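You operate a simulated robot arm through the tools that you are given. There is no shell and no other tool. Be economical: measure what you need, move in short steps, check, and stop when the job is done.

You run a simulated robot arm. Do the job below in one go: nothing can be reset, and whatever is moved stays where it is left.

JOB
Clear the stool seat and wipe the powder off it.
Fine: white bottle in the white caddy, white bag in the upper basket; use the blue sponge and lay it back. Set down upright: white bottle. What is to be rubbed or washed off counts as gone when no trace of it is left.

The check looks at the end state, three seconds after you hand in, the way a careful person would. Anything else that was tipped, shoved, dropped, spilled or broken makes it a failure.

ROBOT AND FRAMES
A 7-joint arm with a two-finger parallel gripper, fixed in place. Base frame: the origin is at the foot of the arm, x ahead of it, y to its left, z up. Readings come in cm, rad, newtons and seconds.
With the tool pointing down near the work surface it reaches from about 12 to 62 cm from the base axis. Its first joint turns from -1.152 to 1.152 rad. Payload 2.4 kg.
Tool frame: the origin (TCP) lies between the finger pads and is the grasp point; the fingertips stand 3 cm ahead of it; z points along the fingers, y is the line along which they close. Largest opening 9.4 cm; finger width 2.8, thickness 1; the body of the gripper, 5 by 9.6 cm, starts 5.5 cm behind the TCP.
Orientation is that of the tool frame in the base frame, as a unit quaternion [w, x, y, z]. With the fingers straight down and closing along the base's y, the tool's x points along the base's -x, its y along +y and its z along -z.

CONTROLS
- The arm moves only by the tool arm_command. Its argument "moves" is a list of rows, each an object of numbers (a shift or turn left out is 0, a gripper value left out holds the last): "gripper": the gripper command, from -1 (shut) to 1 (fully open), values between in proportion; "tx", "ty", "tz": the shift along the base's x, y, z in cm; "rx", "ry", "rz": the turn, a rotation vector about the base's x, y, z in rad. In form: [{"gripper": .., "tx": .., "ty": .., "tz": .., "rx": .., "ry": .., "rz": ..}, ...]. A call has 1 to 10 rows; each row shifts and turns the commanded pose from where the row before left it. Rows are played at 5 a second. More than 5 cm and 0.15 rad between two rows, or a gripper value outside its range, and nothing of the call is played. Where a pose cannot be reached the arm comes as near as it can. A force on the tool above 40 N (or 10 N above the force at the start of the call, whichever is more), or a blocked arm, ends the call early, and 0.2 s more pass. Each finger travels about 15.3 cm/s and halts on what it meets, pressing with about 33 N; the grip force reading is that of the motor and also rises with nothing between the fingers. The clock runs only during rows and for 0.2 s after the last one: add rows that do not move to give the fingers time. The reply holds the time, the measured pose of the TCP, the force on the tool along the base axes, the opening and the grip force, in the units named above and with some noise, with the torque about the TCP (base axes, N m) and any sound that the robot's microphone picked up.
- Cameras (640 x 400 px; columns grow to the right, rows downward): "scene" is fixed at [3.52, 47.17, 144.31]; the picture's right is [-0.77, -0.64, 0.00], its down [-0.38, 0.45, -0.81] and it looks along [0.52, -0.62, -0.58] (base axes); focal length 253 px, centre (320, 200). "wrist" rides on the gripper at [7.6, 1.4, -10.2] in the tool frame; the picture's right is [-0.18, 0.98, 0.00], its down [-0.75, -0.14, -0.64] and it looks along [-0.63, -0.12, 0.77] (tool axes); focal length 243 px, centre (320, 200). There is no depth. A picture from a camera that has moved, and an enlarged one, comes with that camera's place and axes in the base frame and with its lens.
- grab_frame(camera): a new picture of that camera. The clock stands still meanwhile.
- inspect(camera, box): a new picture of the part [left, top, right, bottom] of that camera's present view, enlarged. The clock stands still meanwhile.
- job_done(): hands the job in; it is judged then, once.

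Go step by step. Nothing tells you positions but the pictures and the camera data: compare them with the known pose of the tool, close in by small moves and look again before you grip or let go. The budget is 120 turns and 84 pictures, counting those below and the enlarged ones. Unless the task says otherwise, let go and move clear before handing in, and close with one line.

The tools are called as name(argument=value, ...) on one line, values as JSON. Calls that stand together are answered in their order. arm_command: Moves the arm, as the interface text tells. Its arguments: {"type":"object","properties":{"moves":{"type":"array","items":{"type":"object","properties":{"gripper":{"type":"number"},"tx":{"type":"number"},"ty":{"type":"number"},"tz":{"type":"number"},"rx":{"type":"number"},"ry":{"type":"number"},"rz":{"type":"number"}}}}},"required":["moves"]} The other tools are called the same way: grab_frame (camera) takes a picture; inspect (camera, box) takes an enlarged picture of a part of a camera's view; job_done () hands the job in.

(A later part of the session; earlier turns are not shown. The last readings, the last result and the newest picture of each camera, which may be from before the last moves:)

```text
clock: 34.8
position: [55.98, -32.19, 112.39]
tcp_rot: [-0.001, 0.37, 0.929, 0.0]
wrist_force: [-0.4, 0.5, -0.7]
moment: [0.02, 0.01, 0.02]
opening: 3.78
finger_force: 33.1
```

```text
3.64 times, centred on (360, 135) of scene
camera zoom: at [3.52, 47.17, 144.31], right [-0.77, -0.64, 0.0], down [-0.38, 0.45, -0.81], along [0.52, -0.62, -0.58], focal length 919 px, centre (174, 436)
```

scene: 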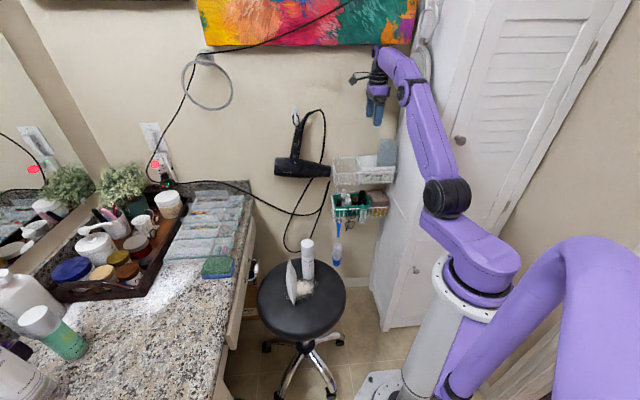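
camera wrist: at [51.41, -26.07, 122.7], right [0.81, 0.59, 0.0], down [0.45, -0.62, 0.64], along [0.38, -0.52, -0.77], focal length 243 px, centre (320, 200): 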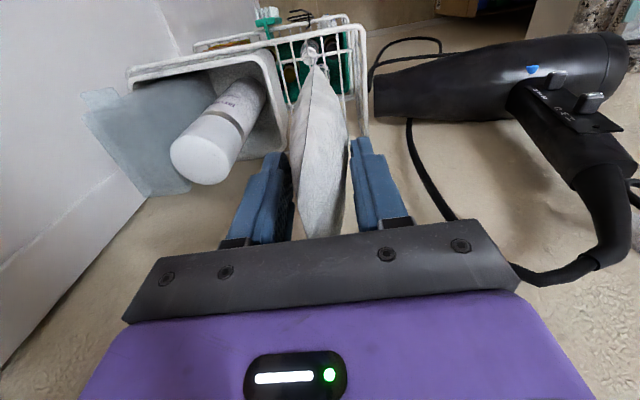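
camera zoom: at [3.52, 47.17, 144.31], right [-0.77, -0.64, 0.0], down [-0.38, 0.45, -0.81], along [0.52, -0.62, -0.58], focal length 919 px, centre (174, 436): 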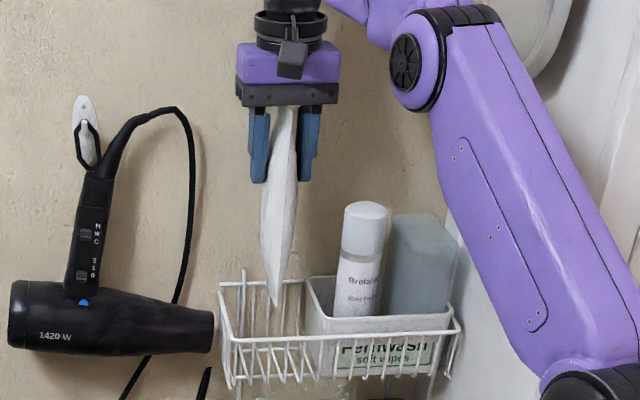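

Positioned well over the slot. I'll lower, nudging slightly toward the wall for front clearance, and check.

arm_command(moves=[{"tz": -2, "tx": 0.3, "ty": -0.3}, {"tz": -2, "tx": 0.4, "ty": -0.4}, {"tz": -2}, {"tz": -2}, {}])

inspect(camera="wrist", box=[220, 0, 420, 250])

inspect(camera="scene", box=[320, 100, 400, 190])

```text
clock: 36.0
position: [56.72, -33.03, 104.61]
tcp_rot: [0.001, 0.371, 0.929, 0.0]
wrist_force: [0.1, 0.0, -1.8]
moment: [0.05, 0.02, 0.04]
opening: 3.79
finger_force: 32.9
```

```text
1.60 times, centred on (320, 125) of wrist
camera zoom: at [52.12, -26.8, 114.9], right [0.81, 0.59, 0.0], down [0.45, -0.62, 0.64], along [0.38, -0.52, -0.77], focal length 388 px, centre (320, 320)
```

zoom: 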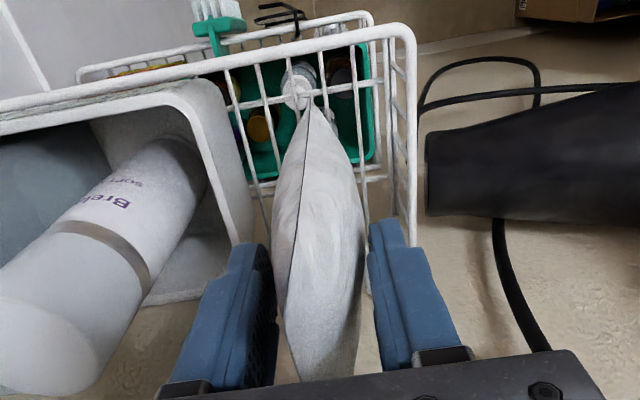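

```text
4.44 times, centred on (360, 145) of scene
camera zoom: at [3.52, 47.17, 144.31], right [-0.77, -0.64, 0.0], down [-0.38, 0.45, -0.81], along [0.52, -0.62, -0.58], focal length 1123 px, centre (142, 444)
```

zoom: 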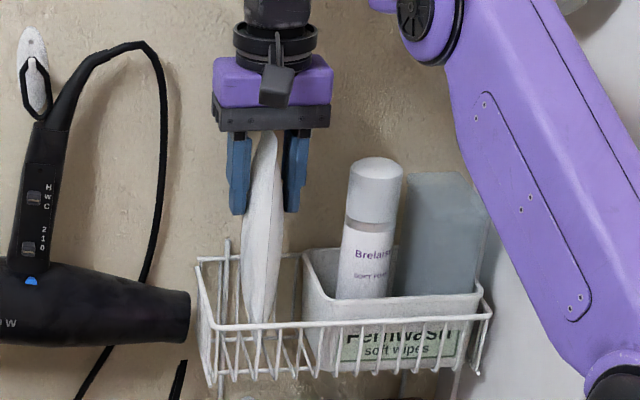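

The bag is inside the basket bars. I'll lower slowly until it touches.

arm_command(moves=[{"tz": -0.7}, {"tz": -0.7}, {"tz": -0.7}, {"tz": -0.5}, {}])

```text
clock: 37.0
position: [56.9, -33.0, 102.84]
tcp_rot: [0.007, 0.371, 0.929, 0.0]
wrist_force: [-0.4, 1.2, 5.1]
moment: [0.04, 0.11, 0.0]
opening: 3.78
finger_force: 33.3
stopped in row 5: the force on the tool passed its limit at 44 N (the readings are from after the stop); the commanded pose is now the measured one
```

Contact at TCP z≈102.8, as expected for the basket floor. I'll look before releasing.

inspect(camera="wrist", box=[220, 0, 420, 250])

inspect(camera="scene", box=[330, 110, 390, 190])

```text
1.60 times, centred on (320, 125) of wrist
camera zoom: at [52.21, -26.68, 112.99], right [0.81, 0.59, 0.01], down [0.44, -0.62, 0.65], along [0.39, -0.53, -0.76], focal length 388 px, centre (320, 320)
```

zoom: 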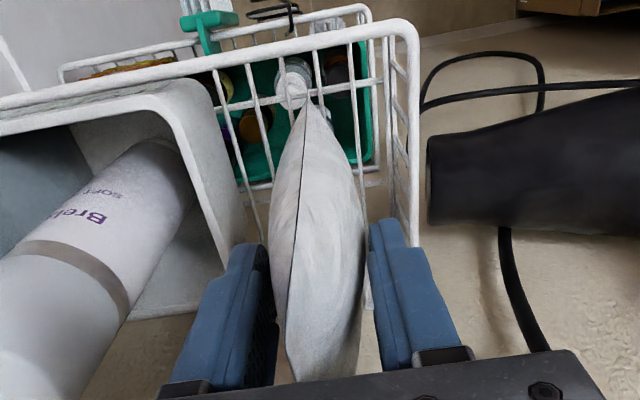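

```text
5.00 times, centred on (360, 150) of scene
camera zoom: at [3.51, 47.18, 144.31], right [-0.77, -0.64, 0.0], down [-0.38, 0.45, -0.81], along [0.52, -0.62, -0.58], focal length 1263 px, centre (120, 450)
```

zoom: 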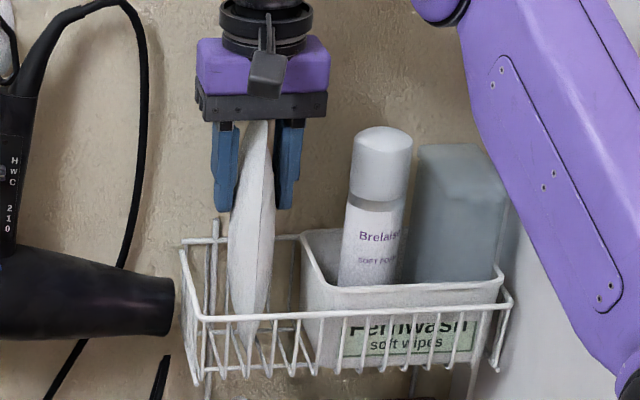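

The bag stands inside the basket between the left bars and the caddy. I'll straighten the tiny tilt, open the fingers just slightly and see whether it stands by itself.

arm_command(moves=[{"rx": 0.005, "ry": 0.013}, {}, {"gripper": -0.1}, {"gripper": 0.05}, {}, {}, {}, {}])

inspect(camera="wrist", box=[220, 0, 420, 250])

inspect(camera="scene", box=[330, 110, 390, 190])

```text
clock: 38.8
position: [56.88, -32.99, 102.86]
tcp_rot: [0.0, 0.37, 0.929, 0.0]
wrist_force: [-1.2, 1.9, 13.0]
moment: [0.03, 0.03, 0.03]
opening: 4.94
finger_force: 0.1
```

```text
1.60 times, centred on (320, 125) of wrist
camera zoom: at [52.31, -26.71, 113.08], right [0.81, 0.59, 0.0], down [0.45, -0.62, 0.64], along [0.38, -0.52, -0.77], focal length 388 px, centre (320, 320)
```

zoom: 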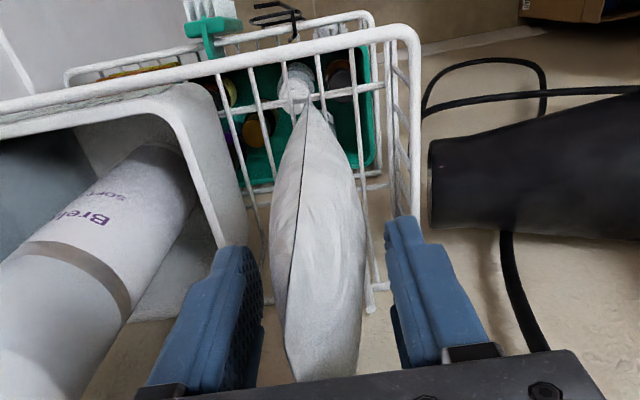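

```text
5.00 times, centred on (360, 150) of scene
camera zoom: at [3.49, 47.19, 144.3], right [-0.77, -0.64, 0.0], down [-0.38, 0.45, -0.81], along [0.52, -0.62, -0.58], focal length 1263 px, centre (120, 450)
```

zoom: 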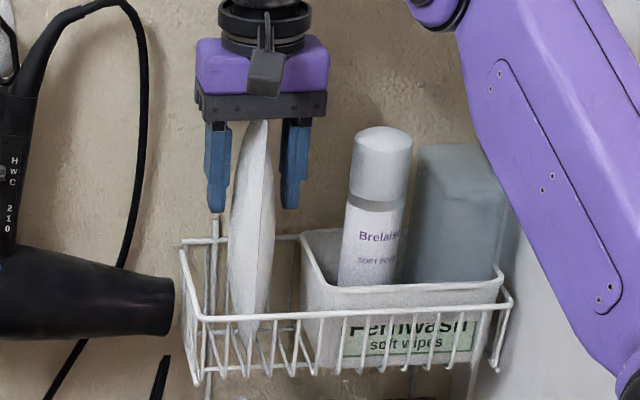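

The bag stays upright; the remaining upward force is probably the palm touching its top. I'll rise a little and look.

arm_command(moves=[{"tz": 0.5}, {"tz": 0.5}, {}])

inspect(camera="scene", box=[330, 110, 390, 190])

```text
clock: 39.6
position: [56.77, -32.92, 103.74]
tcp_rot: [-0.001, 0.37, 0.929, -0.001]
wrist_force: [0.8, 0.4, -0.1]
moment: [-0.03, -0.02, 0.01]
opening: 4.95
finger_force: 0.1
```

```text
5.00 times, centred on (360, 150) of scene
camera zoom: at [3.52, 47.17, 144.31], right [-0.77, -0.64, 0.0], down [-0.38, 0.45, -0.81], along [0.52, -0.62, -0.58], focal length 1263 px, centre (120, 450)
```

zoom: 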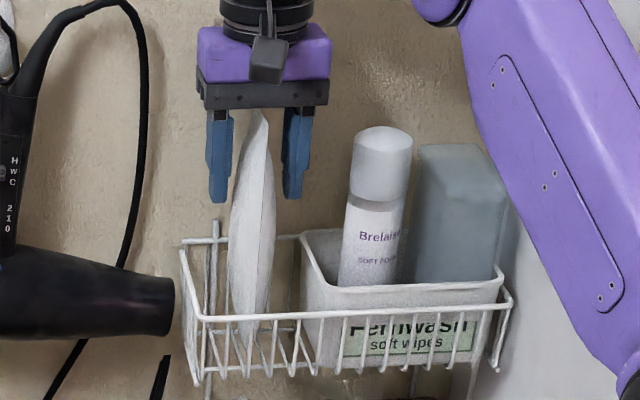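

The bag stands free. I'll open a touch more, rise clear and retract toward the room.

arm_command(moves=[{"gripper": 0.25}, {"tz": 2}, {"tz": 3}, {"tz": 3}, {"tz": 1, "tx": -2.5, "ty": 2.5}, {"tx": -3, "ty": 3}, {"tx": -3, "ty": 3}, {}])

inspect(camera="scene", box=[330, 110, 400, 190])

```text
clock: 41.4
position: [48.33, -24.37, 112.84]
tcp_rot: [-0.001, 0.371, 0.929, -0.001]
wrist_force: [0.8, -0.2, -0.1]
moment: [-0.01, -0.01, -0.01]
opening: 5.89
finger_force: 0.1
```

```text
5.00 times, centred on (365, 150) of scene
camera zoom: at [3.51, 47.17, 144.31], right [-0.77, -0.64, 0.0], down [-0.38, 0.45, -0.81], along [0.52, -0.62, -0.58], focal length 1263 px, centre (95, 450)
```

zoom: 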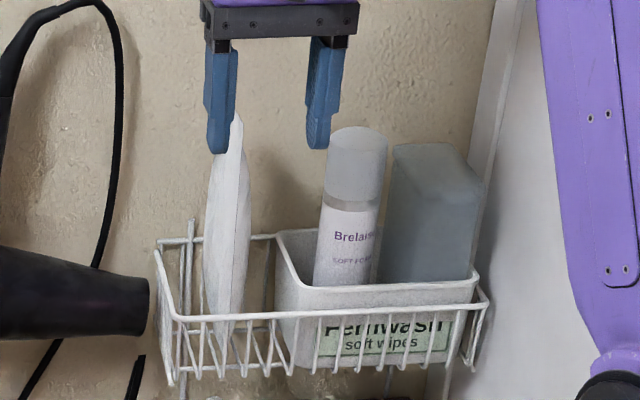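

Both items are placed. Next is the sponge, which I put near (66, 26), top z≈76, with bead boxes close behind it; I'll swing over and look at that gap.

arm_command(moves=[{"gripper": 1, "ty": 4.5, "tz": -1, "rz": 0.15}, {"ty": 4.5, "tz": -1, "rz": 0.15}, {"ty": 4.5, "tz": -1, "rz": 0.15}, {"ty": 4.5, "tz": -1, "rz": 0.15}, {"ty": 4.5, "tz": -1, "rz": 0.15}, {"ty": 4.5, "tz": -1, "rz": 0.15}, {"ty": 4.5, "tz": -1, "rz": 0.15}, {"ty": 4.5, "tz": -1, "rz": 0.15}, {"ty": 4.5, "tz": -1, "tx": 1, "rz": 0.15}, {"ty": 4, "tz": -1, "tx": 1, "rz": 0.15}])

arm_command(moves=[{"tx": 2, "tz": -2, "rz": 0.07}, {"tx": 2, "tz": -3}, {}])

grab_frame(camera="wrist")

```text
clock: 43.6
position: [50.32, 20.21, 102.97]
tcp_rot: [0.0, -0.362, 0.932, -0.001]
wrist_force: [0.6, 1.1, 0.1]
moment: [-0.04, 0.03, 0.03]
opening: 9.38
finger_force: 0.1
```

```text
clock: 44.4
position: [54.29, 20.2, 97.97]
tcp_rot: [0.0, -0.393, 0.919, -0.001]
wrist_force: [-0.7, -0.3, -0.1]
moment: [-0.02, 0.0, 0.0]
opening: 9.4
finger_force: 0.1
```

```text
29 pictures are left
camera wrist: at [48.04, 15.54, 108.25], right [-0.59, 0.81, 0.0], down [0.62, 0.45, 0.64], along [0.52, 0.37, -0.77], focal length 243 px, centre (320, 200)
```

wrist: 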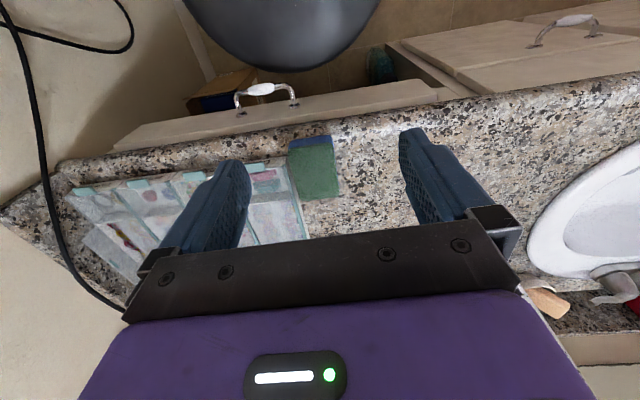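

inspect(camera="wrist", box=[250, 110, 370, 230])

```text
3.33 times, centred on (310, 170) of wrist
camera zoom: at [48.04, 15.54, 108.25], right [-0.59, 0.81, 0.0], down [0.62, 0.45, 0.64], along [0.52, 0.37, -0.77], focal length 809 px, centre (353, 300)
```

zoom: 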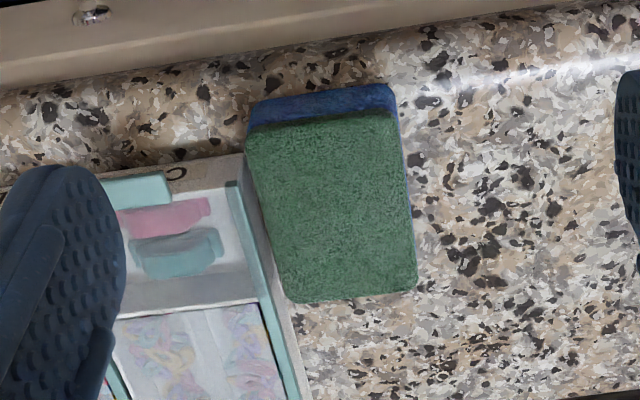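

The sponge abuts the bead box, so no finger fits on that side; it also lies far out (about 71 cm). I'll tilt the tool outward, check reach with closed fingers above the sponge, then press lightly and drag it a couple of cm away from the box.

arm_command(moves=[{"gripper": -1, "rx": 0.105, "ry": -0.1}, {"rx": 0.105, "ry": -0.1}, {"rx": 0.105, "ry": -0.1}, {"tx": 2.2, "ty": 1.2, "tz": -3.5}, {"tx": 2.2, "ty": 1.2, "tz": -3.5}, {"tx": 2.2, "ty": 1.2, "tz": -3.5}, {"tx": 2.3, "ty": 1.1, "tz": -3.5}, {}])

grab_frame(camera="wrist")

inspect(camera="scene", box=[160, 180, 280, 300])

```text
clock: 46.2
position: [62.99, 24.72, 83.79]
tcp_rot: [0.198, -0.384, 0.898, 0.084]
wrist_force: [0.0, 0.7, -0.6]
moment: [-0.02, -0.01, -0.01]
opening: 0.0
finger_force: 33.0
```

```text
27 pictures are left
camera wrist: at [54.25, 17.5, 89.96], right [-0.6, 0.8, 0.08], down [0.39, 0.2, 0.9], along [0.7, 0.57, -0.43], focal length 243 px, centre (320, 200)
```

wrist: 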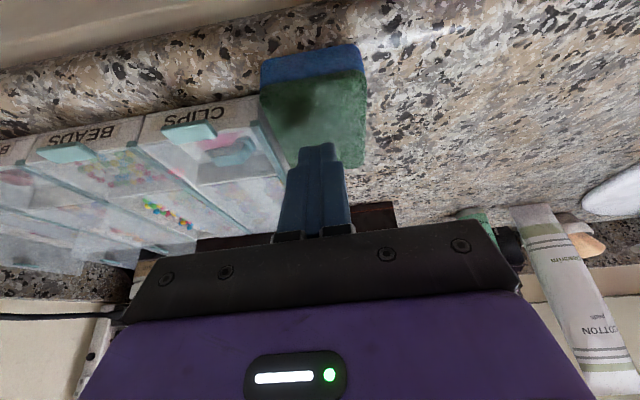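

```text
3.33 times, centred on (220, 240) of scene
camera zoom: at [3.52, 47.17, 144.31], right [-0.77, -0.64, 0.0], down [-0.38, 0.45, -0.81], along [0.52, -0.62, -0.58], focal length 842 px, centre (653, 67)
```

zoom: 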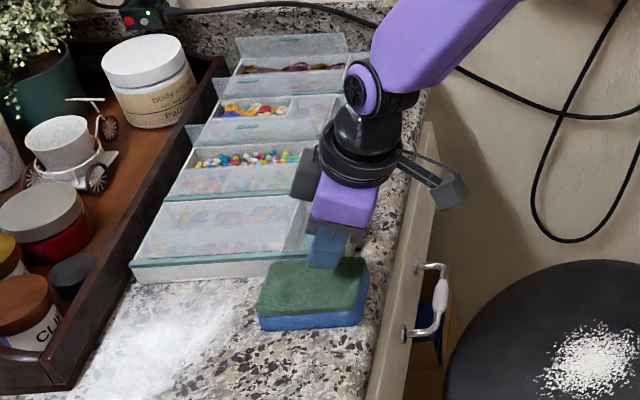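

Reach with tilt works. I'll descend gently until the closed fingertips touch the sponge top.

arm_command(moves=[{"tz": -2}, {"tz": -1.2}, {"tz": -0.6}, {"tz": -0.4}, {}])

```text
clock: 46.9
position: [63.48, 24.89, 81.45]
tcp_rot: [0.202, -0.384, 0.897, 0.086]
wrist_force: [-1.9, -1.2, 9.7]
moment: [-0.05, 0.08, 0.01]
opening: 0.0
finger_force: 33.4
stopped in row 3: the force on the tool passed its limit at 59 N (the readings are from after the stop); the commanded pose is now the measured one
```

Contact made with about 10 N left. I'll drag sideways away from the box in small steps.

arm_command(moves=[{"tx": -0.35, "ty": 0.36}, {"tx": -0.35, "ty": 0.36}, {"tx": -0.35, "ty": 0.36}, {"tx": -0.35, "ty": 0.36}, {}])

grab_frame(camera="wrist")

```text
clock: 48.0
position: [62.02, 26.33, 81.42]
tcp_rot: [0.2, -0.385, 0.897, 0.086]
wrist_force: [4.9, -3.6, 15.4]
moment: [-0.14, -0.17, -0.03]
opening: 0.01
finger_force: 32.4
```

```text
25 pictures are left
camera wrist: at [53.19, 19.17, 87.51], right [-0.6, 0.8, 0.08], down [0.38, 0.2, 0.9], along [0.7, 0.57, -0.43], focal length 243 px, centre (320, 200)
```

wrist: 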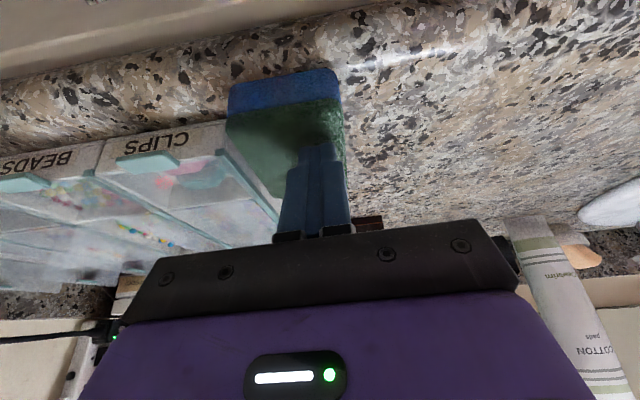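

The fingers slid over without moving the sponge. But refined triangulation shows the sponge (z 75.7–78.2) protrudes about 2.4 cm in front of the box, enough for a finger; I'll rise, open to about 7.5 cm and line up on that front end.

arm_command(moves=[{"tz": 2.5}, {"tz": 2.5, "gripper": 0.6}, {"tx": -0.4, "ty": -1.6, "rz": -0.04}, {"tx": -0.35, "ty": -1.55}, {}])

grab_frame(camera="wrist")

```text
clock: 49.2
position: [60.96, 23.43, 86.41]
tcp_rot: [0.201, -0.367, 0.905, 0.082]
wrist_force: [-0.2, 0.3, -0.2]
moment: [0.01, 0.01, -0.03]
opening: 7.52
finger_force: 0.0
```

```text
24 pictures are left
camera wrist: at [51.92, 16.45, 92.5], right [-0.57, 0.82, 0.08], down [0.39, 0.19, 0.9], along [0.73, 0.54, -0.43], focal length 243 px, centre (320, 200)
```

wrist: 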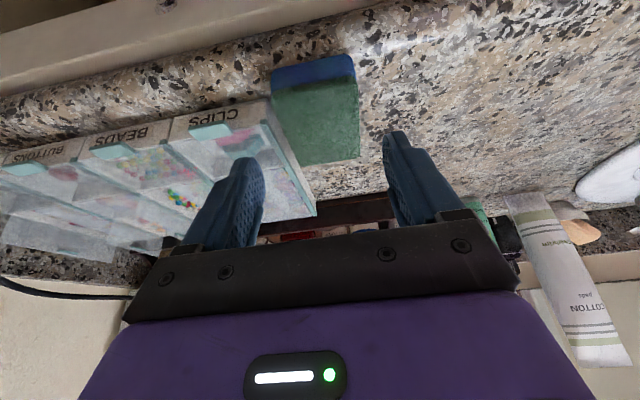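

The sponge protrudes about 2.8 cm beyond the box corner, and I'm centred on its front end. I'll descend around it.

arm_command(moves=[{"tx": 0.15, "ty": 0.1, "tz": -2.5}, {"tz": -2}, {"tz": -1.2}, {"tz": -1}, {}])

grab_frame(camera="wrist")

```text
clock: 50.5
position: [61.36, 23.32, 79.53]
tcp_rot: [0.202, -0.366, 0.905, 0.082]
wrist_force: [0.5, 0.7, -0.3]
moment: [-0.01, -0.02, -0.02]
opening: 7.53
finger_force: 0.1
```

```text
23 pictures are left
camera wrist: at [52.16, 16.53, 85.77], right [-0.57, 0.82, 0.08], down [0.39, 0.18, 0.9], along [0.73, 0.54, -0.43], focal length 243 px, centre (320, 200)
```

wrist: 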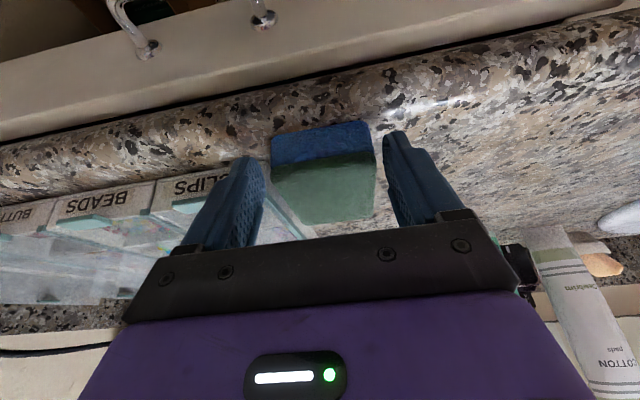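

The fingers straddle the sponge's front end without contact. I'll close and lift gently.

arm_command(moves=[{"gripper": -1}, {"gripper": -1}, {"gripper": -1}, {"tz": 1}, {"tz": 1.5}, {"tz": 2}, {}])

grab_frame(camera="wrist")

inspect(camera="scene", box=[160, 180, 280, 300])

```text
clock: 52.0
position: [61.24, 23.23, 84.0]
tcp_rot: [0.202, -0.367, 0.904, 0.082]
wrist_force: [0.2, -0.3, 0.5]
moment: [-0.01, 0.04, 0.03]
opening: 6.28
finger_force: 32.9
```

```text
22 pictures are left
camera wrist: at [52.14, 16.36, 90.17], right [-0.57, 0.82, 0.08], down [0.39, 0.18, 0.9], along [0.73, 0.54, -0.43], focal length 243 px, centre (320, 200)
```

wrist: 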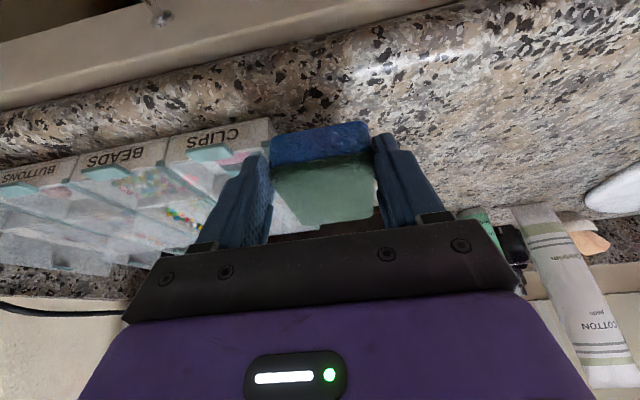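

```text
3.33 times, centred on (220, 240) of scene
camera zoom: at [3.52, 47.17, 144.31], right [-0.77, -0.64, 0.0], down [-0.38, 0.45, -0.81], along [0.52, -0.62, -0.58], focal length 842 px, centre (653, 67)
```

zoom: 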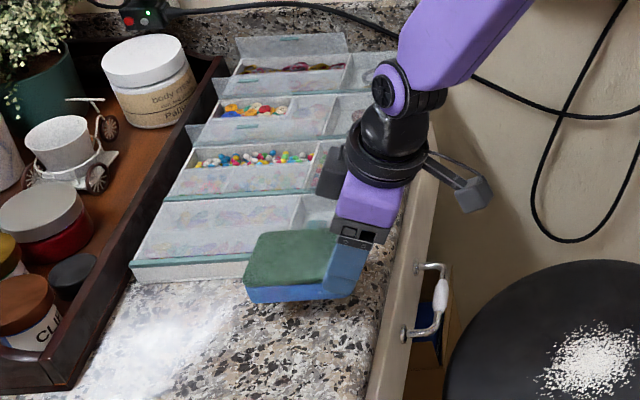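

The sponge is held level at its front end. I'll carry it over the stool seat, just outside the powder, keeping the same tilt so it stays flat.

arm_command(moves=[{"tz": 3}, {"tz": 3}, {"tx": -4, "ty": -2}, {"tx": -4, "ty": -2}, {"tx": -4, "ty": -2}, {"tx": -4, "ty": -2}, {"tx": -4, "ty": -1.6}, {"tx": -2.5, "ty": -1}, {"tz": -4.5}, {"tz": -4.5}])

arm_command(moves=[{"tz": -4.5}, {"tz": -4.5}, {"tz": -4}, {}])

inspect(camera="scene", box=[230, 210, 370, 350])

grab_frame(camera="wrist")

```text
clock: 54.2
position: [39.03, 12.94, 81.11]
tcp_rot: [0.198, -0.368, 0.904, 0.085]
wrist_force: [-0.9, -0.2, -0.6]
moment: [0.0, -0.04, -0.01]
opening: 6.26
finger_force: 33.2
```

```text
clock: 55.2
position: [41.11, 14.53, 68.81]
tcp_rot: [0.198, -0.365, 0.906, 0.088]
wrist_force: [0.9, 0.1, 0.3]
moment: [0.0, 0.03, -0.02]
opening: 6.28
finger_force: 32.9
out of reach, approached as far as the arm can: row 1, 2, 3
```

```text
2.86 times, centred on (300, 280) of scene
camera zoom: at [3.52, 47.17, 144.31], right [-0.77, -0.64, 0.0], down [-0.38, 0.45, -0.81], along [0.52, -0.62, -0.58], focal length 722 px, centre (377, -29)
```

zoom: 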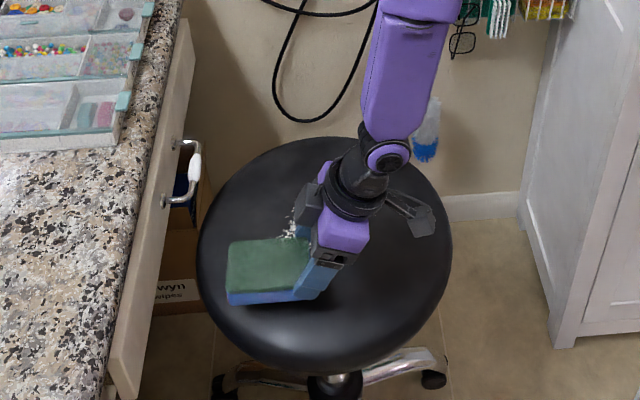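

```text
19 pictures are left
camera wrist: at [32.01, 7.63, 74.89], right [-0.56, 0.82, 0.09], down [0.4, 0.18, 0.9], along [0.72, 0.54, -0.43], focal length 243 px, centre (320, 200)
```

wrist: 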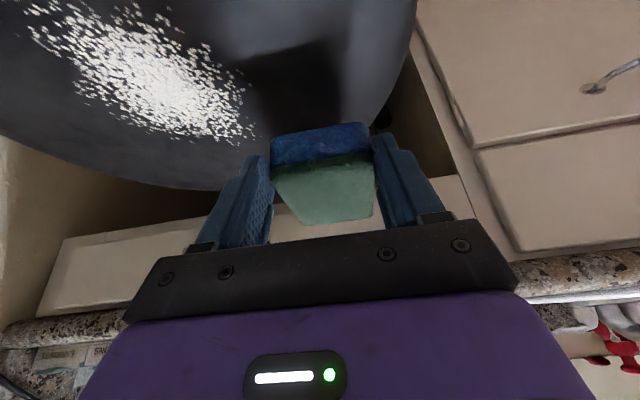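

With the tool leaning outward this spot is too close in for the arm. I'll raise, then yaw so the lean is sideways (sponge pointing toward -y), which keeps the wrist in a comfortable radius.

arm_command(moves=[{"tz": 4, "tx": 2}, {"tz": 4, "tx": 2}, {"tz": 4, "tx": 2}, {"rz": -0.148}, {"rz": -0.148}, {"rz": -0.148}, {"rz": -0.148}, {"rz": -0.148}, {"rz": -0.148}, {"rz": -0.148}])

arm_command(moves=[{"rz": -0.148}, {"rz": -0.148}, {"rz": -0.148}, {"rz": -0.148}, {"rz": -0.148}, {"rz": -0.148}, {"rz": -0.148}, {"rz": -0.148}, {"rz": -0.14}, {}])

```text
clock: 57.5
position: [46.97, 14.52, 80.64]
tcp_rot: [0.207, 0.085, 0.975, -0.014]
wrist_force: [-1.0, 0.6, -0.3]
moment: [-0.04, 0.01, 0.04]
opening: 6.26
finger_force: 32.8
out of reach, approached as far as the arm can: row 5
```

```text
clock: 59.6
position: [47.0, 14.48, 80.59]
tcp_rot: [0.155, 0.666, 0.716, -0.138]
wrist_force: [-1.0, 0.1, 0.9]
moment: [0.03, -0.02, 0.01]
opening: 6.27
finger_force: 33.2
```

Orientation is now good. I'll trim the small tilt error and go to the start of the first swath at about (38, 9), hovering.

arm_command(moves=[{"rx": -0.02, "rz": -0.07, "tz": -3}, {"tx": -3, "ty": -1.8, "tz": -3}, {"tx": -3, "ty": -1.8, "tz": -3}, {"tx": -3, "ty": -1.8, "tz": -2.5}, {"tz": -2.5}, {}])

inspect(camera="scene", box=[230, 210, 370, 350])

```text
clock: 61.0
position: [37.92, 9.26, 66.62]
tcp_rot: [0.156, 0.689, 0.692, -0.149]
wrist_force: [-0.2, 0.4, 0.1]
moment: [0.03, -0.02, -0.01]
opening: 6.28
finger_force: 33.2
```

```text
2.86 times, centred on (300, 280) of scene
camera zoom: at [3.52, 47.17, 144.31], right [-0.77, -0.64, 0.0], down [-0.38, 0.45, -0.81], along [0.52, -0.62, -0.58], focal length 722 px, centre (377, -29)
```

zoom: 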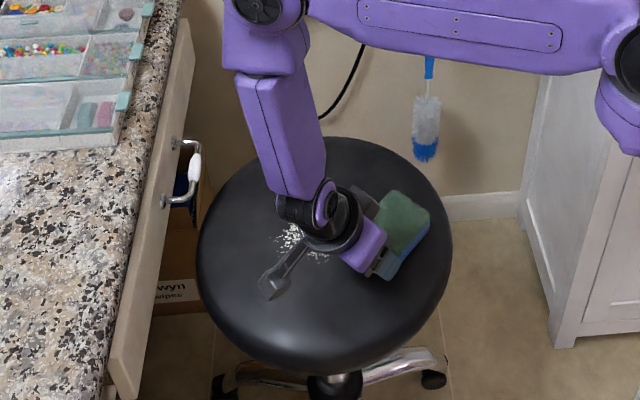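

Hovering just above the seat beside the powder. I'll descend gently to contact.

arm_command(moves=[{"tz": -1.5}, {"tz": -1}, {"tz": -0.5}, {}])

```text
clock: 62.0
position: [37.97, 9.02, 63.68]
tcp_rot: [0.158, 0.689, 0.691, -0.151]
wrist_force: [-1.5, -1.7, 37.4]
moment: [-0.64, 0.12, -0.11]
opening: 6.27
finger_force: 33.1
```

Firm contact already; I'll ease up a bit.

arm_command(moves=[{"tz": 0.25}, {}])

```text
clock: 62.6
position: [38.03, 9.09, 63.87]
tcp_rot: [0.155, 0.689, 0.692, -0.15]
wrist_force: [0.0, 0.1, -0.7]
moment: [0.02, 0.03, 0.0]
opening: 6.25
finger_force: 33.0
```

arm_command(moves=[{"tz": -0.15}, {"tx": 1.5}, {"tx": 1.5}, {"tx": 1.5}, {"tx": 1.5}, {"tx": 1.5}, {"tx": 1.5}, {"tx": 1.5}, {"tx": 1.5}, {}])

inspect(camera="scene", box=[230, 210, 370, 350])

```text
clock: 63.4
position: [39.97, 9.22, 63.54]
tcp_rot: [0.157, 0.686, 0.694, -0.152]
wrist_force: [3.0, 2.3, 8.2]
moment: [-0.02, -0.05, 0.06]
opening: 6.26
finger_force: 33.0
stopped in row 3: the force on the tool passed its limit at 41 N (the readings are from after the stop); the commanded pose is now the measured one
```

```text
2.86 times, centred on (300, 280) of scene
camera zoom: at [3.51, 47.17, 144.31], right [-0.77, -0.64, 0.0], down [-0.38, 0.45, -0.81], along [0.52, -0.62, -0.58], focal length 722 px, centre (377, -29)
```

zoom: 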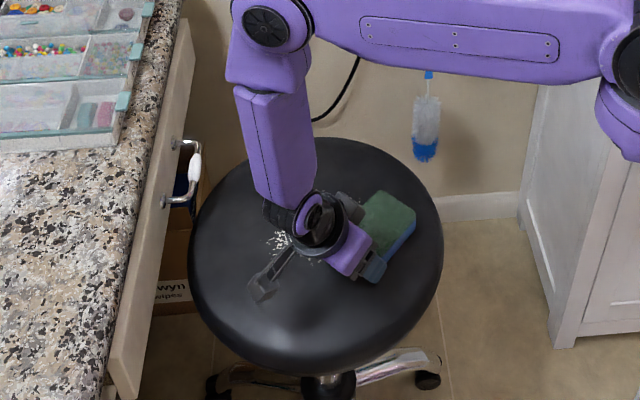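

The stool seems to have shifted slightly under the pressing force. I'll lift off and check whether it springs back.

arm_command(moves=[{"tz": 1}, {"tz": 1.5}, {}])

inspect(camera="scene", box=[230, 210, 370, 350])

```text
clock: 64.2
position: [40.02, 9.11, 66.11]
tcp_rot: [0.156, 0.686, 0.694, -0.153]
wrist_force: [0.3, -0.6, 0.9]
moment: [0.01, 0.03, 0.02]
opening: 6.29
finger_force: 32.8
```

```text
2.86 times, centred on (300, 280) of scene
camera zoom: at [3.52, 47.17, 144.31], right [-0.77, -0.64, 0.0], down [-0.38, 0.45, -0.81], along [0.52, -0.62, -0.58], focal length 722 px, centre (377, -29)
```

zoom: 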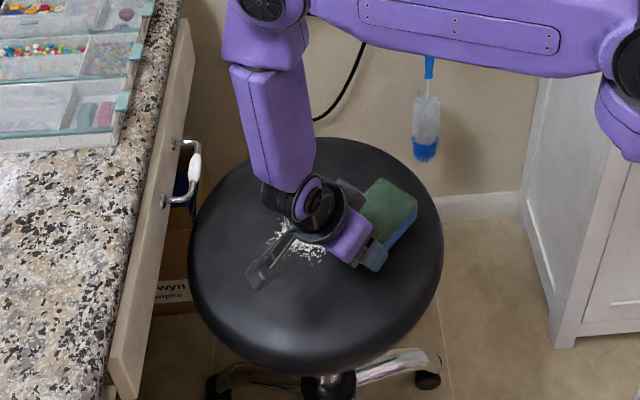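

The stool rolled about a centimetre; it's on casters, so I must wipe with very light pressure and drag it back at the end. I'll level the sponge a little and find light contact.

arm_command(moves=[{"tx": -1.5, "ty": 0.7, "tz": -1, "rx": 0.012}, {"tz": -1}, {"tz": -0.2}, {}])

arm_command(moves=[{"tz": -0.08}, {}])

arm_command(moves=[{"tz": -0.06}, {}])

```text
clock: 65.2
position: [38.47, 9.78, 63.89]
tcp_rot: [0.151, 0.687, 0.695, -0.148]
wrist_force: [0.3, 0.0, 0.4]
moment: [-0.02, 0.01, -0.03]
opening: 6.29
finger_force: 33.6
```

```text
clock: 65.8
position: [38.37, 10.01, 63.7]
tcp_rot: [0.151, 0.687, 0.695, -0.149]
wrist_force: [0.5, -0.3, 0.0]
moment: [0.0, -0.03, 0.01]
opening: 6.26
finger_force: 32.7
```

```text
clock: 66.4
position: [38.43, 9.92, 63.72]
tcp_rot: [0.152, 0.687, 0.694, -0.149]
wrist_force: [0.0, 0.7, 2.8]
moment: [-0.21, 0.03, -0.04]
opening: 6.26
finger_force: 33.3
```

Light contact, a bit toward the far end. I'll level a hair and make a slow test stroke.

arm_command(moves=[{"rx": -0.005, "tz": -0.02}, {"tx": 0.6}, {"tx": 0.6}, {"tx": 0.6}, {"tx": 0.6}, {}])

inspect(camera="scene", box=[230, 210, 370, 350])

```text
clock: 67.8
position: [40.84, 9.74, 63.73]
tcp_rot: [0.154, 0.687, 0.694, -0.151]
wrist_force: [-0.3, 0.0, -0.6]
moment: [0.02, -0.03, 0.06]
opening: 6.27
finger_force: 32.9
```

```text
2.86 times, centred on (300, 280) of scene
camera zoom: at [3.52, 47.17, 144.31], right [-0.77, -0.64, 0.0], down [-0.38, 0.45, -0.81], along [0.52, -0.62, -0.58], focal length 722 px, centre (377, -29)
```

zoom: 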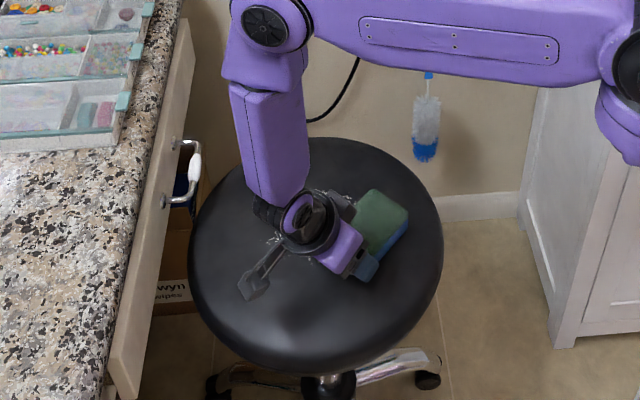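

Stool stayed put but contact was lost. I'll press down in tiny steps again.

arm_command(moves=[{"tz": -0.05}, {}])

arm_command(moves=[{"tz": -0.04}, {}])

```text
clock: 68.4
position: [40.8, 9.71, 63.8]
tcp_rot: [0.153, 0.687, 0.695, -0.15]
wrist_force: [0.5, 0.1, -0.2]
moment: [0.01, -0.02, 0.02]
opening: 6.27
finger_force: 32.9
```

```text
clock: 69.0
position: [40.88, 9.67, 63.58]
tcp_rot: [0.153, 0.687, 0.694, -0.15]
wrist_force: [-0.5, -1.0, 2.1]
moment: [-0.13, 0.05, -0.03]
opening: 6.25
finger_force: 33.4
```

Light, level contact now. Stroking +x slowly.

arm_command(moves=[{"tx": 0.8}, {"tx": 0.8}, {"tx": 0.8}, {"tx": 0.8}, {"tx": 0.8}, {}])

```text
clock: 70.4
position: [44.95, 9.78, 63.54]
tcp_rot: [0.154, 0.687, 0.694, -0.149]
wrist_force: [-2.4, 4.7, 16.8]
moment: [-0.4, 0.23, 0.04]
opening: 6.28
finger_force: 33.4
```

arm_command(moves=[{"tz": 0.09}, {}])

inspect(camera="scene", box=[230, 210, 370, 350])

```text
clock: 71.0
position: [44.81, 9.9, 63.59]
tcp_rot: [0.154, 0.687, 0.694, -0.151]
wrist_force: [2.6, -0.4, 1.1]
moment: [-0.03, -0.09, 0.0]
opening: 6.28
finger_force: 33.4
```

```text
2.86 times, centred on (300, 280) of scene
camera zoom: at [3.52, 47.17, 144.31], right [-0.77, -0.64, 0.0], down [-0.38, 0.45, -0.81], along [0.52, -0.62, -0.58], focal length 722 px, centre (377, -29)
```

zoom: 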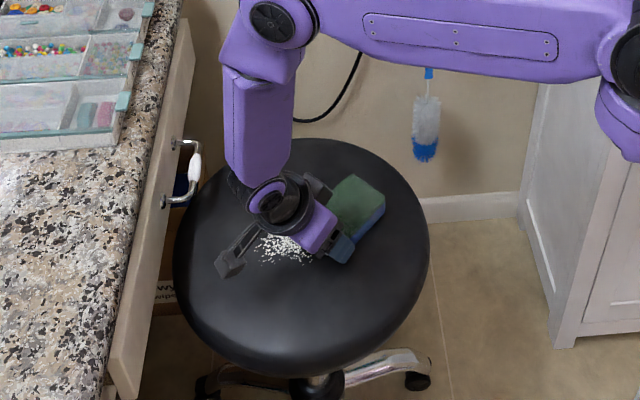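

The stool rolls easily with the sponge and is now about (2, 2) cm off. I'll press more firmly and drag it back the same way.

arm_command(moves=[{"tz": -0.1}, {"tx": -0.5, "ty": -0.5}, {"tx": -0.5, "ty": -0.5}, {"tx": -0.5, "ty": -0.5}, {"tx": -0.5, "ty": -0.5}, {"tx": -0.5, "ty": -0.5}, {}])

inspect(camera="scene", box=[230, 210, 370, 350])

```text
clock: 72.6
position: [42.35, 7.29, 63.69]
tcp_rot: [0.153, 0.687, 0.695, -0.15]
wrist_force: [0.5, -0.2, 0.3]
moment: [0.01, 0.0, -0.04]
opening: 6.3
finger_force: 32.8
```

```text
2.86 times, centred on (300, 280) of scene
camera zoom: at [3.52, 47.17, 144.31], right [-0.77, -0.64, 0.0], down [-0.38, 0.45, -0.81], along [0.52, -0.62, -0.58], focal length 722 px, centre (377, -29)
```

zoom: 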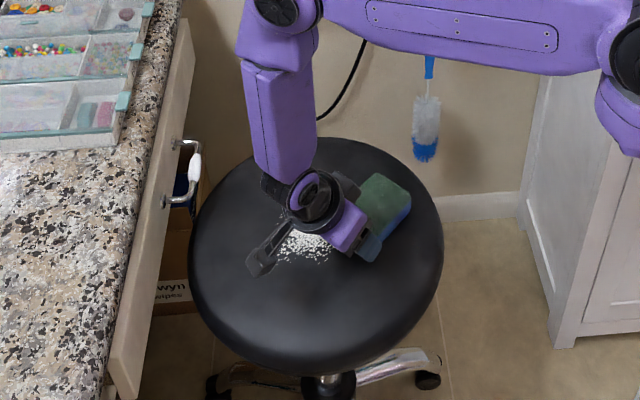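

That worked: the stool came most of the way back. Now quick symmetric back-and-forth strokes with light pressure, so net drift stays small.

arm_command(moves=[{"ty": 2.4, "tz": 0.3}, {"tz": -0.34}, {"tx": 3}, {"tx": 3}, {"tx": 3}, {"tx": -3}, {"tx": -3}, {"tx": -3}, {"tz": 1.5}, {}])

inspect(camera="scene", box=[230, 210, 370, 350])

```text
clock: 74.8
position: [42.16, 9.64, 65.31]
tcp_rot: [0.153, 0.687, 0.695, -0.15]
wrist_force: [1.0, -0.9, -1.1]
moment: [0.0, 0.01, 0.04]
opening: 6.3
finger_force: 32.7
```

```text
2.86 times, centred on (300, 280) of scene
camera zoom: at [3.52, 47.17, 144.31], right [-0.77, -0.64, 0.0], down [-0.38, 0.45, -0.81], along [0.52, -0.62, -0.58], focal length 722 px, centre (377, -29)
```

zoom: 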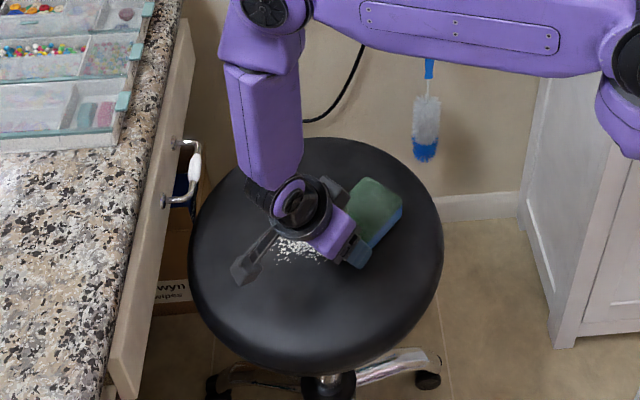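

Net drift was about zero. I'll lift back out of the way and look at the powder.

arm_command(moves=[{"tz": 4, "ty": 2}, {"tz": 4, "ty": 2}, {"tz": 3, "ty": 3}, {"ty": 3}, {}])

grab_frame(camera="wrist")

```text
clock: 76.0
position: [42.41, 19.81, 76.28]
tcp_rot: [0.153, 0.686, 0.695, -0.151]
wrist_force: [0.0, -0.3, -0.6]
moment: [0.0, -0.01, 0.0]
opening: 6.3
finger_force: 33.1
```

```text
11 pictures are left
camera wrist: at [43.69, 30.94, 82.52], right [0.98, -0.16, 0.08], down [-0.14, -0.42, 0.9], along [-0.11, -0.9, -0.43], focal length 243 px, centre (320, 200)
```

wrist: 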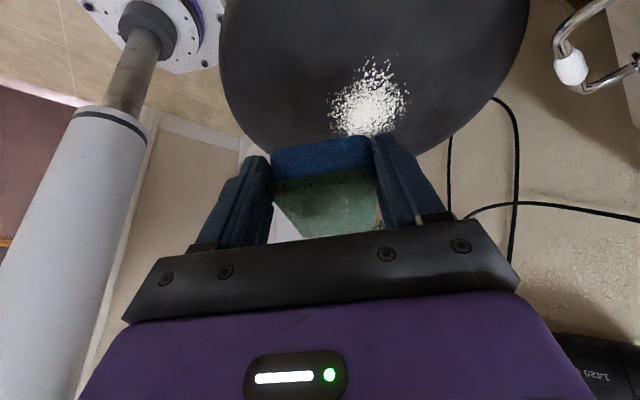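

Powder is still there, so those strokes barely touched. I'll land in the middle with a moderate measured force and do fast symmetric strokes.

arm_command(moves=[{"ty": -3, "tx": 1.5, "tz": -3}, {"ty": -3, "tx": 1.5, "tz": -3}, {"ty": -3.4, "tx": 2, "tz": -3}, {"tz": -2.4}, {"tz": -0.6}, {}])

arm_command(moves=[{"tz": -0.3}, {"tz": -0.15}, {}])

```text
clock: 77.4
position: [47.26, 10.17, 64.14]
tcp_rot: [0.153, 0.687, 0.695, -0.151]
wrist_force: [-0.2, 0.0, -0.2]
moment: [0.0, 0.05, 0.0]
opening: 6.3
finger_force: 33.4
```

```text
clock: 78.2
position: [47.26, 10.3, 63.66]
tcp_rot: [0.153, 0.687, 0.694, -0.15]
wrist_force: [0.2, -0.3, -0.4]
moment: [-0.01, -0.01, -0.01]
opening: 6.26
finger_force: 33.4
```

arm_command(moves=[{"tz": -0.08}, {}])

arm_command(moves=[{"tz": -0.06}, {}])

```text
clock: 78.8
position: [47.18, 10.16, 63.53]
tcp_rot: [0.153, 0.687, 0.694, -0.15]
wrist_force: [0.3, -1.3, 2.7]
moment: [-0.05, 0.03, 0.05]
opening: 6.28
finger_force: 33.6
```

```text
clock: 79.4
position: [47.16, 10.34, 63.62]
tcp_rot: [0.153, 0.687, 0.694, -0.151]
wrist_force: [-0.2, -1.5, 8.9]
moment: [-0.09, 0.06, -0.01]
opening: 6.32
finger_force: 32.8
```

Force about 9 N but mostly at the near end; I'll tilt slightly so the far part also presses.

arm_command(moves=[{"rx": 0.015, "tz": 0.04}, {}])

```text
clock: 80.0
position: [47.09, 10.25, 63.59]
tcp_rot: [0.148, 0.689, 0.695, -0.145]
wrist_force: [-1.7, -2.2, 16.4]
moment: [-1.1, 0.1, -0.08]
opening: 6.29
finger_force: 33.2
```

Now well spread at about 16 N. Fast symmetric strokes.

arm_command(moves=[{"rx": -0.004}, {"tx": 4}, {"tx": -4}, {"tx": -4}, {"tx": 4}, {"tx": 4}, {"tx": -4}, {"tx": -4}, {"tx": 4}, {}])

inspect(camera="scene", box=[230, 210, 370, 350])

```text
clock: 80.5
position: [47.8, 10.66, 63.51]
tcp_rot: [0.148, 0.687, 0.695, -0.152]
wrist_force: [1.0, 3.1, 6.4]
moment: [0.09, -0.03, 0.02]
opening: 6.3
finger_force: 32.7
stopped in row 2: the force on the tool passed its limit at 48 N (the readings are from after the stop); the commanded pose is now the measured one
```

```text
2.86 times, centred on (300, 280) of scene
camera zoom: at [3.51, 47.17, 144.31], right [-0.77, -0.64, 0.0], down [-0.38, 0.45, -0.81], along [0.52, -0.62, -0.58], focal length 722 px, centre (377, -29)
```

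zoom: 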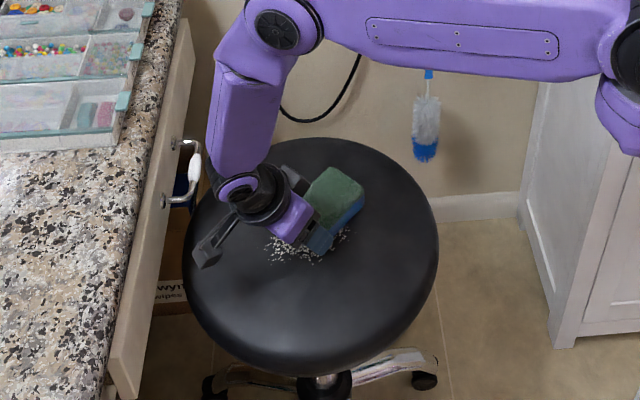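

The fast start spiked the force. I'll use slower alternating strokes at light force instead.

arm_command(moves=[{"tx": -1.2}, {"tx": -1.2}, {"tx": -1.2}, {"tx": -1.2}, {"tx": -1.2}, {"tx": 1.2}, {"tx": 1.2}, {"tx": 1.2}, {"tx": 1.2}, {"tx": 1.2}])

arm_command(moves=[{"tx": 1.2}, {"tx": 1.2}, {"tx": 1.2}, {"tx": 1.2}, {"tx": -1.2}, {"tx": -1.2}, {"tx": -1.2}, {"tx": -1.2}, {}])

```text
clock: 81.9
position: [42.17, 10.67, 63.51]
tcp_rot: [0.148, 0.686, 0.695, -0.158]
wrist_force: [0.5, 1.7, 11.1]
moment: [0.0, -0.11, 0.01]
opening: 6.29
finger_force: 33.3
stopped in row 6: the force on the tool passed its limit at 48 N (the readings are from after the stop); the commanded pose is now the measured one
```

```text
clock: 82.2
position: [42.49, 10.78, 63.39]
tcp_rot: [0.148, 0.684, 0.696, -0.161]
wrist_force: [-1.5, 1.9, 9.6]
moment: [0.03, -0.18, 0.01]
opening: 6.28
finger_force: 33.1
stopped in row 1: the force on the tool passed its limit at 48 N (the readings are from after the stop); the commanded pose is now the measured one
```

Stops have let the tool roll slightly (leading edge digging in). I'll lift, correct that roll, and re-establish light contact.

arm_command(moves=[{"tz": 1}, {"ry": -0.028, "rx": 0.004, "tx": 1, "ty": -0.3}, {}])

arm_command(moves=[{"tz": -0.4}, {"tz": -0.2}, {}])

inspect(camera="scene", box=[230, 210, 370, 350])

```text
clock: 83.0
position: [43.38, 10.45, 64.6]
tcp_rot: [0.156, 0.687, 0.694, -0.15]
wrist_force: [-0.7, -0.2, 0.6]
moment: [-0.01, -0.02, 0.01]
opening: 6.25
finger_force: 33.1
```

```text
clock: 83.8
position: [43.48, 10.35, 63.87]
tcp_rot: [0.155, 0.687, 0.694, -0.15]
wrist_force: [0.2, -0.3, -0.4]
moment: [0.01, -0.01, -0.01]
opening: 6.3
finger_force: 33.3
```

```text
2.86 times, centred on (300, 280) of scene
camera zoom: at [3.52, 47.17, 144.31], right [-0.77, -0.64, 0.0], down [-0.38, 0.45, -0.81], along [0.52, -0.62, -0.58], focal length 722 px, centre (377, -29)
```

zoom: 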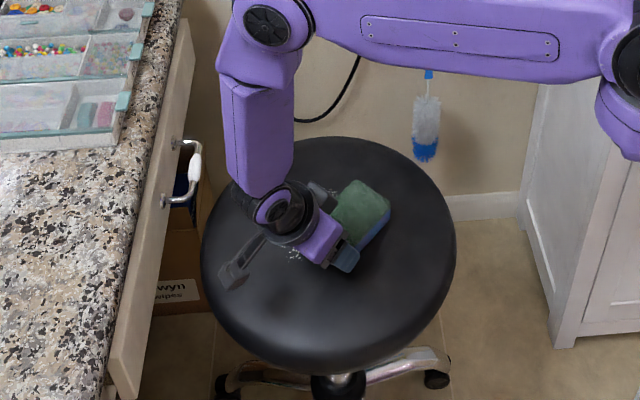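

Most of the powder is gone and the stool is nearly at its original place. The rest lies at larger y, so I'll shift to the second swath and re-establish light contact.

arm_command(moves=[{"tz": 0.4, "ty": 2.5, "tx": -1}, {"ty": 2.5}, {"tz": -0.4}, {"tz": -0.15}, {}])

arm_command(moves=[{"tz": -0.1}, {}])

```text
clock: 85.0
position: [42.46, 15.32, 63.6]
tcp_rot: [0.156, 0.686, 0.695, -0.15]
wrist_force: [0.3, 0.0, -0.7]
moment: [-0.01, -0.04, -0.02]
opening: 6.29
finger_force: 33.5
```

```text
clock: 85.7
position: [42.39, 15.4, 63.5]
tcp_rot: [0.156, 0.686, 0.694, -0.151]
wrist_force: [0.4, -0.5, 1.2]
moment: [-0.01, 0.02, 0.02]
opening: 6.27
finger_force: 33.0
```

arm_command(moves=[{"rx": 0.01, "tz": -0.02}, {}])

arm_command(moves=[{"tx": 1}, {"tx": 1}, {"tx": 1}, {"tx": 1}, {"tx": 1}, {"tx": 1}, {"tx": 1}, {"tx": 1}, {"tx": 1}, {}])

```text
clock: 86.2
position: [42.49, 15.41, 63.59]
tcp_rot: [0.152, 0.688, 0.694, -0.147]
wrist_force: [0.0, -0.9, -0.4]
moment: [-0.02, 0.04, 0.0]
opening: 6.28
finger_force: 32.9
```

```text
clock: 88.5
position: [51.44, 15.31, 63.35]
tcp_rot: [0.153, 0.687, 0.695, -0.146]
wrist_force: [0.4, -2.0, 1.5]
moment: [0.01, 0.03, 0.08]
opening: 6.27
finger_force: 33.0
```

arm_command(moves=[{"tz": -0.06}, {"tx": -1}, {"tx": -1}, {"tx": -1}, {"tx": -1}, {"tx": -1}, {"tx": -1}, {"tx": -1}, {"tx": -1}, {"tx": -1}])

inspect(camera="scene", box=[230, 210, 370, 350])

```text
clock: 90.7
position: [42.32, 15.37, 63.46]
tcp_rot: [0.153, 0.688, 0.694, -0.147]
wrist_force: [4.9, -4.3, 10.8]
moment: [-0.21, 0.03, 0.12]
opening: 6.25
finger_force: 32.7
```

```text
2.86 times, centred on (300, 280) of scene
camera zoom: at [3.51, 47.16, 144.31], right [-0.77, -0.64, 0.0], down [-0.38, 0.45, -0.81], along [0.52, -0.62, -0.58], focal length 722 px, centre (377, -29)
```

zoom: 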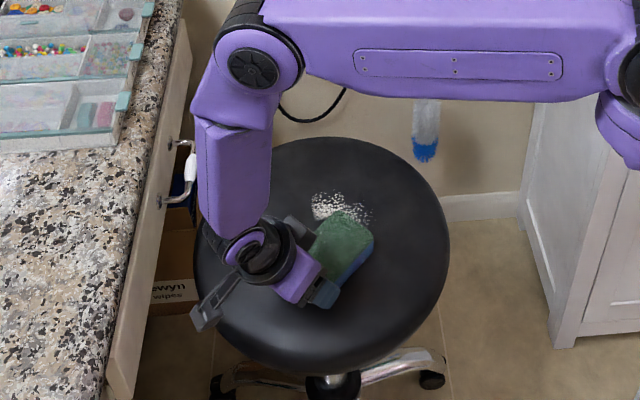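

Near half is clean and the stool is almost exactly back; a strip remains at y≈0.5–5, x≈42–52. I'll lift and shift the sponge there.

arm_command(moves=[{"tz": 1}, {"ty": -4, "tx": -1}, {"ty": -4.5, "tx": -1.3}, {"tz": -0.6}, {"tz": -0.25}, {}])

arm_command(moves=[{"tz": -0.08}, {}])

```text
clock: 92.0
position: [40.1, 6.89, 63.59]
tcp_rot: [0.152, 0.688, 0.694, -0.147]
wrist_force: [0.4, -0.4, 0.2]
moment: [-0.01, -0.05, 0.02]
opening: 6.29
finger_force: 33.6
```

```text
clock: 92.7
position: [40.04, 6.96, 63.58]
tcp_rot: [0.151, 0.688, 0.695, -0.147]
wrist_force: [-0.6, 0.2, -0.2]
moment: [-0.02, 0.02, -0.03]
opening: 6.28
finger_force: 33.6
```

arm_command(moves=[{"tz": -0.07}, {}])

arm_command(moves=[{"tz": -0.06}, {}])

```text
clock: 93.2
position: [40.17, 6.92, 63.62]
tcp_rot: [0.152, 0.687, 0.695, -0.147]
wrist_force: [-0.1, 0.5, -0.4]
moment: [0.0, 0.04, -0.01]
opening: 6.29
finger_force: 32.6
```

```text
clock: 93.8
position: [40.04, 6.88, 63.45]
tcp_rot: [0.152, 0.688, 0.694, -0.148]
wrist_force: [-0.8, 0.6, 2.7]
moment: [-0.01, 0.1, -0.02]
opening: 6.28
finger_force: 33.1
```

arm_command(moves=[{"rx": 0.014, "ry": 0.006}, {}])

```text
clock: 94.5
position: [40.07, 6.82, 63.4]
tcp_rot: [0.146, 0.688, 0.696, -0.145]
wrist_force: [-2.6, -2.0, 14.4]
moment: [-1.07, 0.01, -0.13]
opening: 6.27
finger_force: 33.1
```

arm_command(moves=[{"rx": -0.006}, {"tx": 0.6}, {"tx": 1}, {"tx": 1}, {"tx": 1}, {"tx": 1}, {"tx": 1}, {"tx": 1}, {"tx": 1}, {"tx": 1}])

arm_command(moves=[{}])

```text
clock: 96.7
position: [48.87, 7.11, 63.51]
tcp_rot: [0.147, 0.688, 0.696, -0.145]
wrist_force: [-1.8, 1.0, 7.9]
moment: [-0.08, 0.12, -0.06]
opening: 6.27
finger_force: 32.6
```

```text
clock: 97.0
position: [48.91, 7.03, 63.42]
tcp_rot: [0.148, 0.689, 0.695, -0.145]
wrist_force: [1.6, 1.0, 5.8]
moment: [-0.08, 0.0, 0.03]
opening: 6.26
finger_force: 33.3
```

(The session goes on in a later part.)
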